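You operate a simulated robot arm through the tools that you are given. There is no shell and no other tool. Be economical: measure what you need, move in short steps, check, and stop when the job is done.

Carry out the task below with a simulated robot arm. There is one attempt and no reset: what you move stays moved.

TASK
Put one of the purple cups from the top of the green bench on the top of the teal bench.
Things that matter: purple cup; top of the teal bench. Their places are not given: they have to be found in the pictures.

It is judged by the outcome, as a careful person would: the job done as asked, and still so three seconds after it is handed in. It fails if anything else is knocked over, pushed out of place, dropped, spilled or broken.

THE ROBOT
A 7-joint arm with a two-finger parallel gripper, fixed in place. Base frame: the origin is at the foot of the arm, x ahead of it, y to its left, z up; the work surface is at about z = 0. Lengths are in m, angles in degrees, forces in N, time in s.
With the tool pointing down near the work surface it reaches from about 0.24 to 0.62 m from the base axis. Its first joint turns from -66.0 to 66.0 degrees. Payload 2.6 kg.
Tool frame: the origin (TCP) lies between the finger pads and is the grasp point; the fingertips stand 0.03 m ahead of it; z points along the fingers, y is the line along which they close. The gripper opens to 0.094 m. The fingers are 0.028 m wide and 0.01 m thick; the gripper's body (0.05 by 0.096 m) begins 0.055 m behind the TCP.
Orientation is that of the tool frame in the base frame, as a unit quaternion [x, y, z, w]. With the fingers straight down and closing along the base's y, the tool's x points along the base's -x, its y along +y and its z along -z.

THE INTERFACE
- The arm moves only by the tool arm_command. Its arguments are lists of equal length, an entry for each row: "delta_pos": the shift along the tool's x, y, z in units of 150 mm (1.0 is 150 mm), a list of three; "angular": the turn, a rotation vector about the tool's x, y, z in units of 180 degrees (1.0 is 180 degrees), a list of three; "grip": the closure, from 0 (fully open) to 1 (shut). In form: {"delta_pos": [[tx, ty, tz], ...], "angular": [[ax, ay, az], ...], "grip": [grip, ...]}. A call has 1 to 20 rows; each row is the pose to reach, as a shift and turn from the pose commanded when the call began, along the tool's axes at that moment. A call with a number of a shift or a turn outside -1 to 1 is refused whole. A row lasts 0.2 s, in which the tool goes at most 0.05 m and 8.6 degrees; a call with a longer step from one row to the next is refused whole, and so is a gripper value outside its range. A pose out of reach is approached as far as the arm can. The call stops where the force on the tool passes 40 N (or 10 N more than at its start, if that is more) or the arm is blocked; 0.2 s more then pass. The fingers move at their own pace (about 0.072 m/s each) and stop on an object; they squeeze with about 21 N. The grip force told is the motor's: it shows also when the fingers shut on nothing. Time passes only in rows, and 0.2 s behind the last, so rows that repeat a pose let the fingers close. It gives the time, the measured TCP pose, the force on the tool (base axes), the opening and the grip force at its end, in the units of the frame above (readings bear some noise).
- Cameras (640 x 400 px; columns grow to the right, rows downward): "scene" is fixed at [0.0484, 0.4581, 0.5471]; the picture's right is [-0.52, -0.85, 0.00], its down [-0.62, 0.38, -0.69] and it looks along [0.59, -0.36, -0.72] (base axes); focal length 221 px, centre (320, 200). "wrist" rides on the gripper at [-0.037, 0, -0.058] in the tool frame; the picture's right is [0.00, -1.00, 0.00], its down [0.97, 0.00, -0.24] and it looks along [0.24, 0.00, 0.97] (tool axes); focal length 218 px, centre (320, 200).
- capture(camera): a new picture of that camera. No time passes.
- probe_pixels(camera, pixels): for up to 12 pixels [column, row] of the newest picture of that camera ("zoom" is the newest enlarged one), the place [x, y, z] in the base frame of the surface seen there, good to about 0.002 m. No time passes.
- inspect(camera, box): a new picture of the part [left, top, right, bottom] of that camera's present view, enlarged. No time passes.
- finish_job(): hands the job in; it is judged then, once.

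Work in short steps. Measure before you move; look again where a grasp or a placing could have gone wrong, and mend it. You have 60 turns and 20 pictures in all, the two below and enlarged ones among them. Open the gripper and draw the arm clear of the work before you hand the job in, unless the task says otherwise; then end with one line.

The tools are called as a command line: name --argument value ..., lists and objects as JSON in quotes. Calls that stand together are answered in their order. arm_command: Moves the arm, as the interface text tells. Its arguments: {"type":"object","properties":{"delta_pos":{"type":"array"},"angular":{"type":"array"},"grip":{"type":"array"}},"required":["delta_pos","angular","grip"]} The other tools are called the same way: capture (camera) takes a picture; probe_pixels (camera, pixels) gives the place of the surface under pixels of a picture; inspect (camera, box) takes an enlarged picture of a part of a camera's view; finish_job () hands the job in.

At the start:

```text
time_s: 0.0
tcp_pos: [0.3085, 0.1861, 0.3618]
tcp_rot: [0.0, 1.0, 0.0, 0.0]
force: [-0.6, -0.5, -0.3]
grip_width: 0.0939
gripper_force: 0.0
```

scene: 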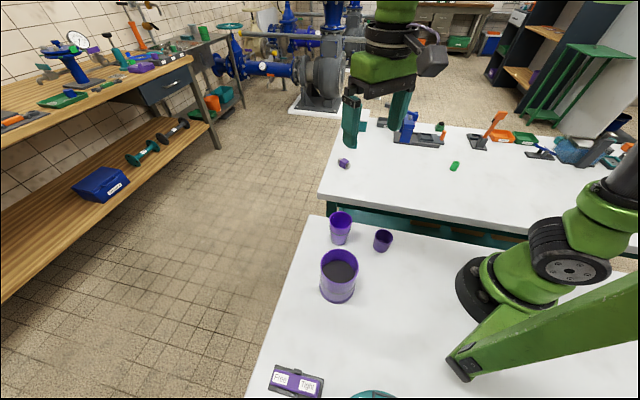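
wrist: 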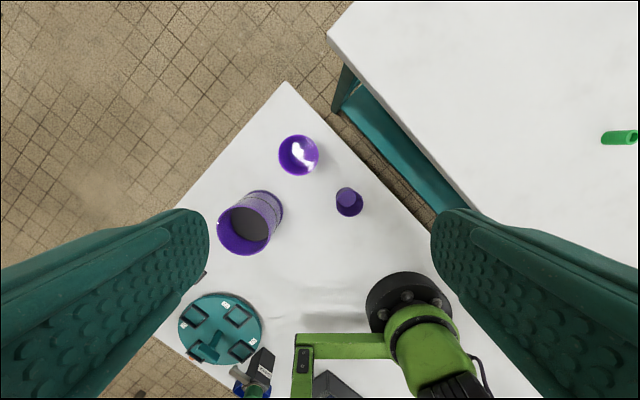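

The near bench carries purple objects at (340,228), (383,240) and (338,275), and the far bench has a teal frame. I'll enlarge the view and probe them.

inspect --camera "scene" --box '[240, 130, 500, 400]'

inspect --camera "wrist" --box '[180, 80, 500, 280]'

probe_pixels --camera "wrist" --pixels '[[299, 138], [280, 155], [318, 155], [299, 172], [299, 155], [349, 190], [349, 210], [300, 200], [287, 84], [390, 230], [350, 80], [500, 150]]'

probe_pixels --camera "scene" --pixels '[[340, 213], [330, 222], [350, 222], [340, 240], [383, 232], [383, 246], [338, 255], [338, 298], [343, 162], [400, 180], [330, 180], [440, 200]]'

```text
1.48 times, centred on (370, 265) of scene
```

zoom: 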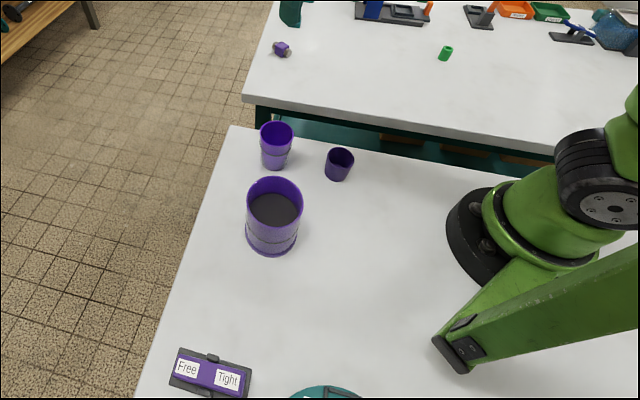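

```text
2.00 times, centred on (340, 180) of wrist
```

zoom: 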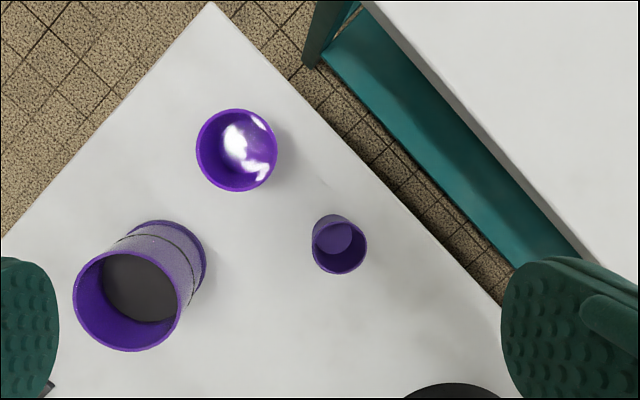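

```text
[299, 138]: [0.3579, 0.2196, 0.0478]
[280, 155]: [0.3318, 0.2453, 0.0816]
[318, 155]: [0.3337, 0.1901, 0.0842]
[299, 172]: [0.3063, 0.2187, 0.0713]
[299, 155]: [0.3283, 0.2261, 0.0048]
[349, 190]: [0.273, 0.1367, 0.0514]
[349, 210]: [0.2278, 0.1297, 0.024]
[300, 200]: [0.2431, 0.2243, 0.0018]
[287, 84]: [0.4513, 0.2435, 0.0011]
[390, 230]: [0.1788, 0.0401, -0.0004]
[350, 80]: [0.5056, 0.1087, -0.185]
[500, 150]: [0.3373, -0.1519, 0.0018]
```

```text
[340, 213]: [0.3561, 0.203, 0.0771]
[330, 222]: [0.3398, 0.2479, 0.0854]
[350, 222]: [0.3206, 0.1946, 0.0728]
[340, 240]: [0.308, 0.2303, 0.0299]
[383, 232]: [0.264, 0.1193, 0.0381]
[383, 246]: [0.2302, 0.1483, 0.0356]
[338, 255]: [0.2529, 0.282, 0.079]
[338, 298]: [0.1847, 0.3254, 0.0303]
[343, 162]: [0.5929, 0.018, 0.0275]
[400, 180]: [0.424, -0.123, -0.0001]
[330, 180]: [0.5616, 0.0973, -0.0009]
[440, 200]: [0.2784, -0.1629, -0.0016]
```

The tumbler-like cup centres at about (0.332, 0.218), with its rim at z≈0.085 and roughly 0.058 wide. The far, teal-framed bench top is at z≈0. I'll move over the cup and look again.

arm_command --delta_pos '[[-0.05, 0.07, 0.2], [-0.1, 0.14, 0.45], [-0.157, 0.213, 0.7], [-0.157, 0.213, 0.95], [-0.157, 0.213, 0.95]]' --angular '[[0, 0, 0], [0, 0, 0], [0, 0, 0], [0, 0, 0], [0, 0, 0]]' --grip '[0, 0, 0, 0, 0]'

capture --camera "wrist"

```text
time_s: 1.2
tcp_pos: [0.3333, 0.2181, 0.2185]
tcp_rot: [-0.001, 1.0, 0.0, 0.0]
force: [0.6, 0.2, 0.4]
grip_width: 0.0938
gripper_force: 0.0
```

```text
15 pictures are left
```

wrist: 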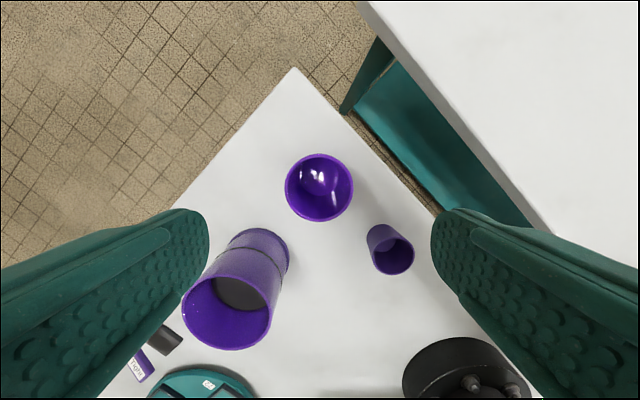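

The white patches moved with the view, so they are glints and the cup is empty. I'll measure the rim.

probe_pixels --camera "wrist" --pixels '[[287, 187], [352, 187], [319, 155], [319, 220], [257, 235], [285, 250], [270, 300], [390, 228], [412, 255]]'

capture --camera "scene"

```text
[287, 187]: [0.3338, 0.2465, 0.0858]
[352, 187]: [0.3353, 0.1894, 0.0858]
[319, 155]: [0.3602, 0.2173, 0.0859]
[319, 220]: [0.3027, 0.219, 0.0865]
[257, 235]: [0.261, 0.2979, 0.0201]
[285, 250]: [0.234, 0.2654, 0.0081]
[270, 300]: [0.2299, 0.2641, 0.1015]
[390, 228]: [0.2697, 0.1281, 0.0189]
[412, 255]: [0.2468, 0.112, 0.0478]
```

```text
14 pictures are left
```

scene: 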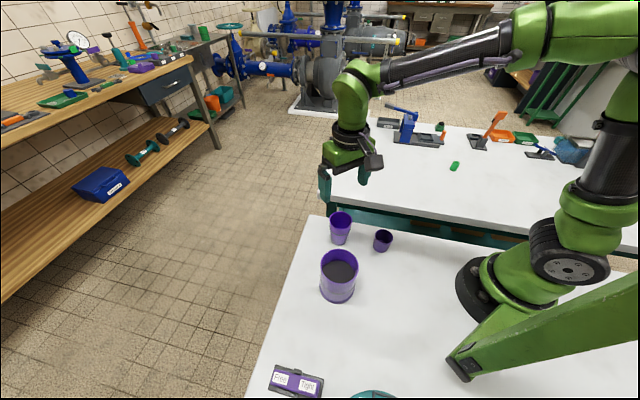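

The rim centre is (0.332, 0.218), which matches the TCP. I'll descend, then close on the cup.

arm_command --delta_pos '[[0, 0, 0.2], [0, 0, 0.4], [0, 0, 0.6], [0, 0, 0.8], [0, 0, 1.0], [0, 0, 1.0], [0, 0, 1.0]]' --angular '[[0, 0, 0], [0, 0, 0], [0, 0, 0], [0, 0, 0], [0, 0, 0], [0, 0, 0], [0, 0, 0]]' --grip '[0, 0, 0, 0, 0, 0, 0]'

arm_command --delta_pos '[[0, 0, 0.08], [0, 0, 0.08], [0, 0, 0.08], [0, 0, 0.08], [0, 0, 0.08], [0, 0, 0.08]]' --angular '[[0, 0, 0], [0, 0, 0], [0, 0, 0], [0, 0, 0], [0, 0, 0], [0, 0, 0]]' --grip '[0, 0.3, 0.6, 0.6, 0.6, 0.6]'

```text
time_s: 2.8
tcp_pos: [0.3331, 0.216, 0.0688]
tcp_rot: [0.0, 1.0, -0.001, 0.0]
force: [0.7, -1.0, -0.7]
grip_width: 0.0943
gripper_force: 0.0
```

```text
time_s: 4.2
tcp_pos: [0.3334, 0.217, 0.0576]
tcp_rot: [0.0, 1.0, 0.0, -0.001]
force: [-0.6, -0.7, -0.1]
grip_width: 0.0575
gripper_force: 20.9
```

The fingers are holding at 0.0575 with 21 N. I'll lift slowly with the grip kept shut.

arm_command --delta_pos '[[0, 0, 0], [0, 0, -0.1], [0, 0, -0.25], [0, 0, -0.45], [0, 0, -0.65], [0, 0, -0.85], [0, 0, -1.0], [0, 0, -1.0]]' --angular '[[0, 0, 0], [0, 0, 0], [0, 0, 0], [0, 0, 0], [0, 0, 0], [0, 0, 0], [0, 0, 0], [0, 0, 0]]' --grip '[0.8, 0.8, 0.8, 0.8, 0.8, 0.8, 0.8, 0.8]'

capture --camera "scene"

probe_pixels --camera "scene" --pixels '[[391, 178], [380, 200], [400, 165], [420, 170], [455, 166], [420, 145], [375, 165], [400, 208]]'

```text
time_s: 6.0
tcp_pos: [0.3343, 0.2186, 0.2081]
tcp_rot: [-0.001, 1.0, 0.0, 0.001]
force: [-0.4, 0.7, -0.2]
grip_width: 0.057
gripper_force: 20.9
```

```text
13 pictures are left
```

scene: 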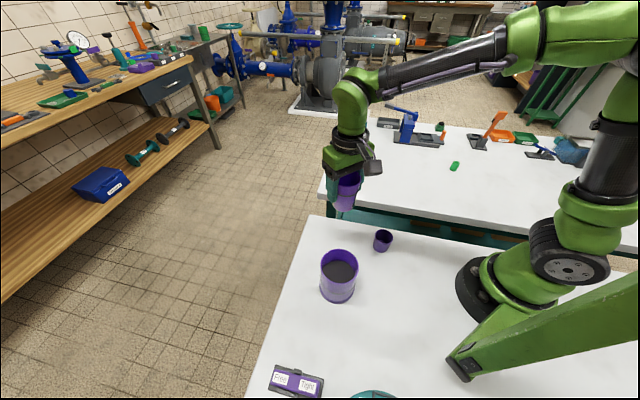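

```text
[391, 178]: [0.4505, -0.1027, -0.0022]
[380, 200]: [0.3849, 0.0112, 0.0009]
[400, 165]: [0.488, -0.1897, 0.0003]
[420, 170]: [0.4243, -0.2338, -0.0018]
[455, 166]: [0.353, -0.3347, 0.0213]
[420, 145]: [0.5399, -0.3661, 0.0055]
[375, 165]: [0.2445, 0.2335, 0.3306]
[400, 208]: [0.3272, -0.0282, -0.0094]
```

The cup is held. The target (0.45, -0.10), at pixel (391,178), is clear table at z≈0. I'll carry the cup across at height.

arm_command --delta_pos '[[-0.07, -0.2, 0], [-0.14, -0.4, 0], [-0.21, -0.6, 0], [-0.28, -0.8, 0], [-0.36, -1.0, 0]]' --angular '[[0, 0, 0], [0, 0, 0], [0, 0, 0], [0, 0, 0], [0, 0, 0]]' --grip '[0.8, 0.8, 0.8, 0.8, 0.8]'

arm_command --delta_pos '[[-0.08, -0.2, 0], [-0.16, -0.4, 0], [-0.24, -0.6, 0], [-0.32, -0.8, 0], [-0.41, -1.0, 0], [-0.41, -1.0, 0]]' --angular '[[0, 0, 0], [0, 0, 0], [0, 0, 0], [0, 0, 0], [0, 0, 0], [0, 0, 0]]' --grip '[0.8, 0.8, 0.8, 0.8, 0.8, 0.8]'

capture --camera "scene"

capture --camera "wrist"

```text
time_s: 7.2
tcp_pos: [0.3864, 0.0671, 0.2066]
tcp_rot: [0.0, 1.0, 0.0, 0.0]
force: [0.1, 0.2, -0.4]
grip_width: 0.0571
gripper_force: 21.4
```

```text
time_s: 8.6
tcp_pos: [0.4481, -0.0845, 0.2062]
tcp_rot: [0.0, 1.0, 0.0, 0.0]
force: [0.8, -0.5, -0.6]
grip_width: 0.0573
gripper_force: 21.0
```

```text
12 pictures are left
```

scene: 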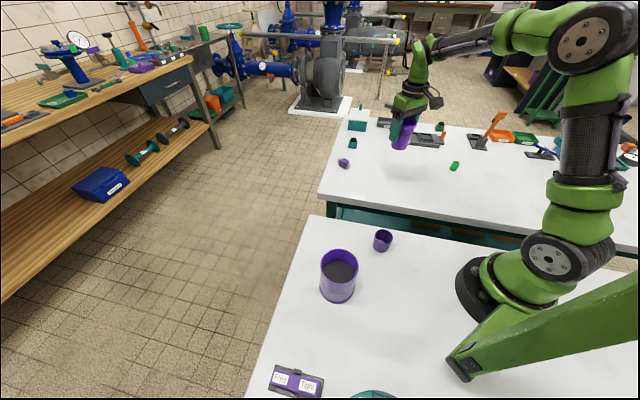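

```text
11 pictures are left
```

wrist: 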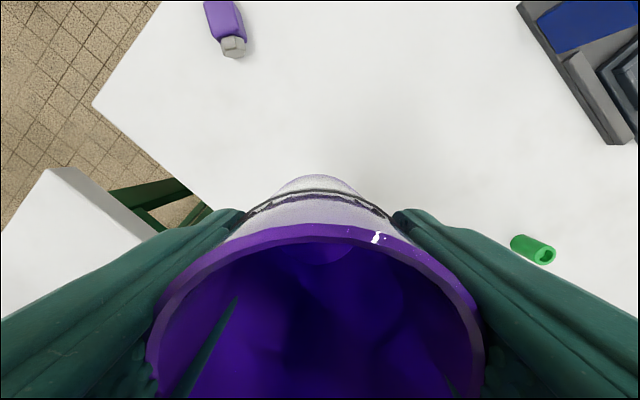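

Below the cup the teal bench is clear, and the near bench's dark-green legs show at the left of the wrist view. I'll descend to just above contact.

arm_command --delta_pos '[[0, -0.07, 0.15], [0, -0.1, 0.35], [0, -0.1, 0.55], [0, -0.1, 0.75], [0, -0.1, 0.88], [0, -0.1, 0.95], [0, -0.1, 0.95]]' --angular '[[0, 0, 0], [0, 0, 0], [0, 0, 0], [0, 0, 0], [0, 0, 0], [0, 0, 0], [0, 0, 0]]' --grip '[0.8, 0.8, 0.8, 0.8, 0.8, 0.8, 0.8]'

inspect --camera "scene" --box '[340, 100, 460, 220]'

```text
time_s: 10.2
tcp_pos: [0.4477, -0.0973, 0.0641]
tcp_rot: [0.0, 1.0, 0.0, -0.001]
force: [-0.2, 1.0, -0.7]
grip_width: 0.0571
gripper_force: 20.9
```

```text
3.33 times, centred on (400, 160) of scene
```

zoom: 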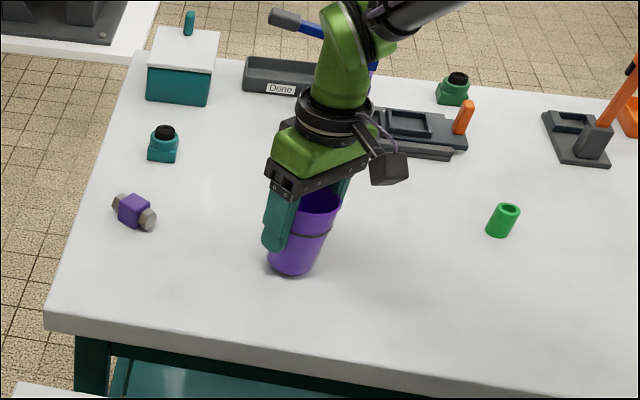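

The cup hangs upright about 6 mm above the surface. I'll lower it in small steps.

arm_command --delta_pos '[[0, 0, 0.015], [0, 0, 0.03], [0, 0, 0.04], [0, 0, 0.04]]' --angular '[[0, 0, 0], [0, 0, 0], [0, 0, 0], [0, 0, 0]]' --grip '[0.8, 0.8, 0.8, 0.8]'

```text
time_s: 11.2
tcp_pos: [0.4482, -0.0952, 0.0599]
tcp_rot: [0.0, 1.0, 0.0, 0.0]
force: [-1.3, 0.5, -0.3]
grip_width: 0.0573
gripper_force: 21.2
```

arm_command --delta_pos '[[0, 0, 0.01], [0, 0, 0.015], [0, 0, 0.015]]' --angular '[[0, 0, 0], [0, 0, 0], [0, 0, 0]]' --grip '[0.8, 0.8, 0.8]'

```text
time_s: 12.0
tcp_pos: [0.4491, -0.0954, 0.0566]
tcp_rot: [0.001, 1.0, 0.0, 0.001]
force: [-2.1, 0.0, 9.4]
grip_width: 0.0573
gripper_force: 20.7
```

The 9 N upward force shows the cup has reached the bench. I'll open the fingers gradually and then rise.

arm_command --delta_pos '[[0, 0, -0.003], [0, 0, -0.003], [0, 0, -0.003], [0, 0, -0.003], [0, 0, -0.003], [0, 0, -0.003]]' --angular '[[0, 0, 0], [0, 0, 0], [0, 0, 0], [0, 0, 0], [0, 0, 0], [0, 0, 0]]' --grip '[0.35, 0.3, 0.2, 0.1, 0, 0]'

arm_command --delta_pos '[[0, 0, -0.1], [0, 0, -0.25], [0, 0, -0.5], [0, 0, -0.75], [0, 0, -1.0], [0, 0, -1.0]]' --angular '[[0, 0, 0], [0, 0, 0], [0, 0, 0], [0, 0, 0], [0, 0, 0], [0, 0, 0]]' --grip '[0, 0, 0, 0, 0, 0]'

capture --camera "scene"

```text
time_s: 13.4
tcp_pos: [0.4486, -0.097, 0.0575]
tcp_rot: [-0.001, 1.0, 0.001, 0.0]
force: [-0.3, 0.0, -0.1]
grip_width: 0.094
gripper_force: 0.1
```

```text
time_s: 14.8
tcp_pos: [0.4509, -0.0952, 0.2091]
tcp_rot: [0.0, 1.0, 0.0, 0.001]
force: [0.2, 0.1, -0.2]
grip_width: 0.0939
gripper_force: 0.1
```

```text
9 pictures are left
```

scene: 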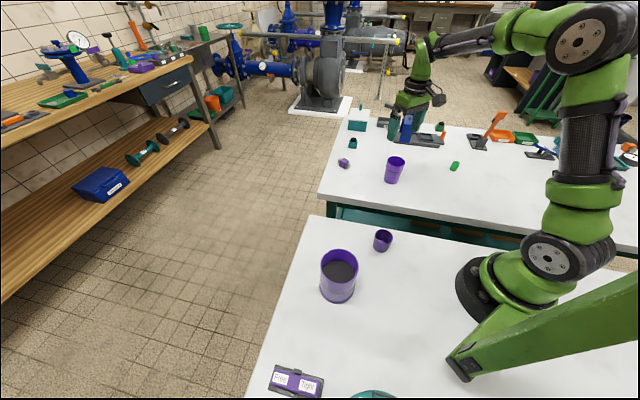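

The cup stands upright on the teal bench at (395,170), nothing else has moved, and the arm is clear with the gripper open.

finish_job

```text
The job is handed in.
```

One purple cup from the green bench now stands upright on top of the teal bench, the gripper is open and clear, and nothing else was disturbed.
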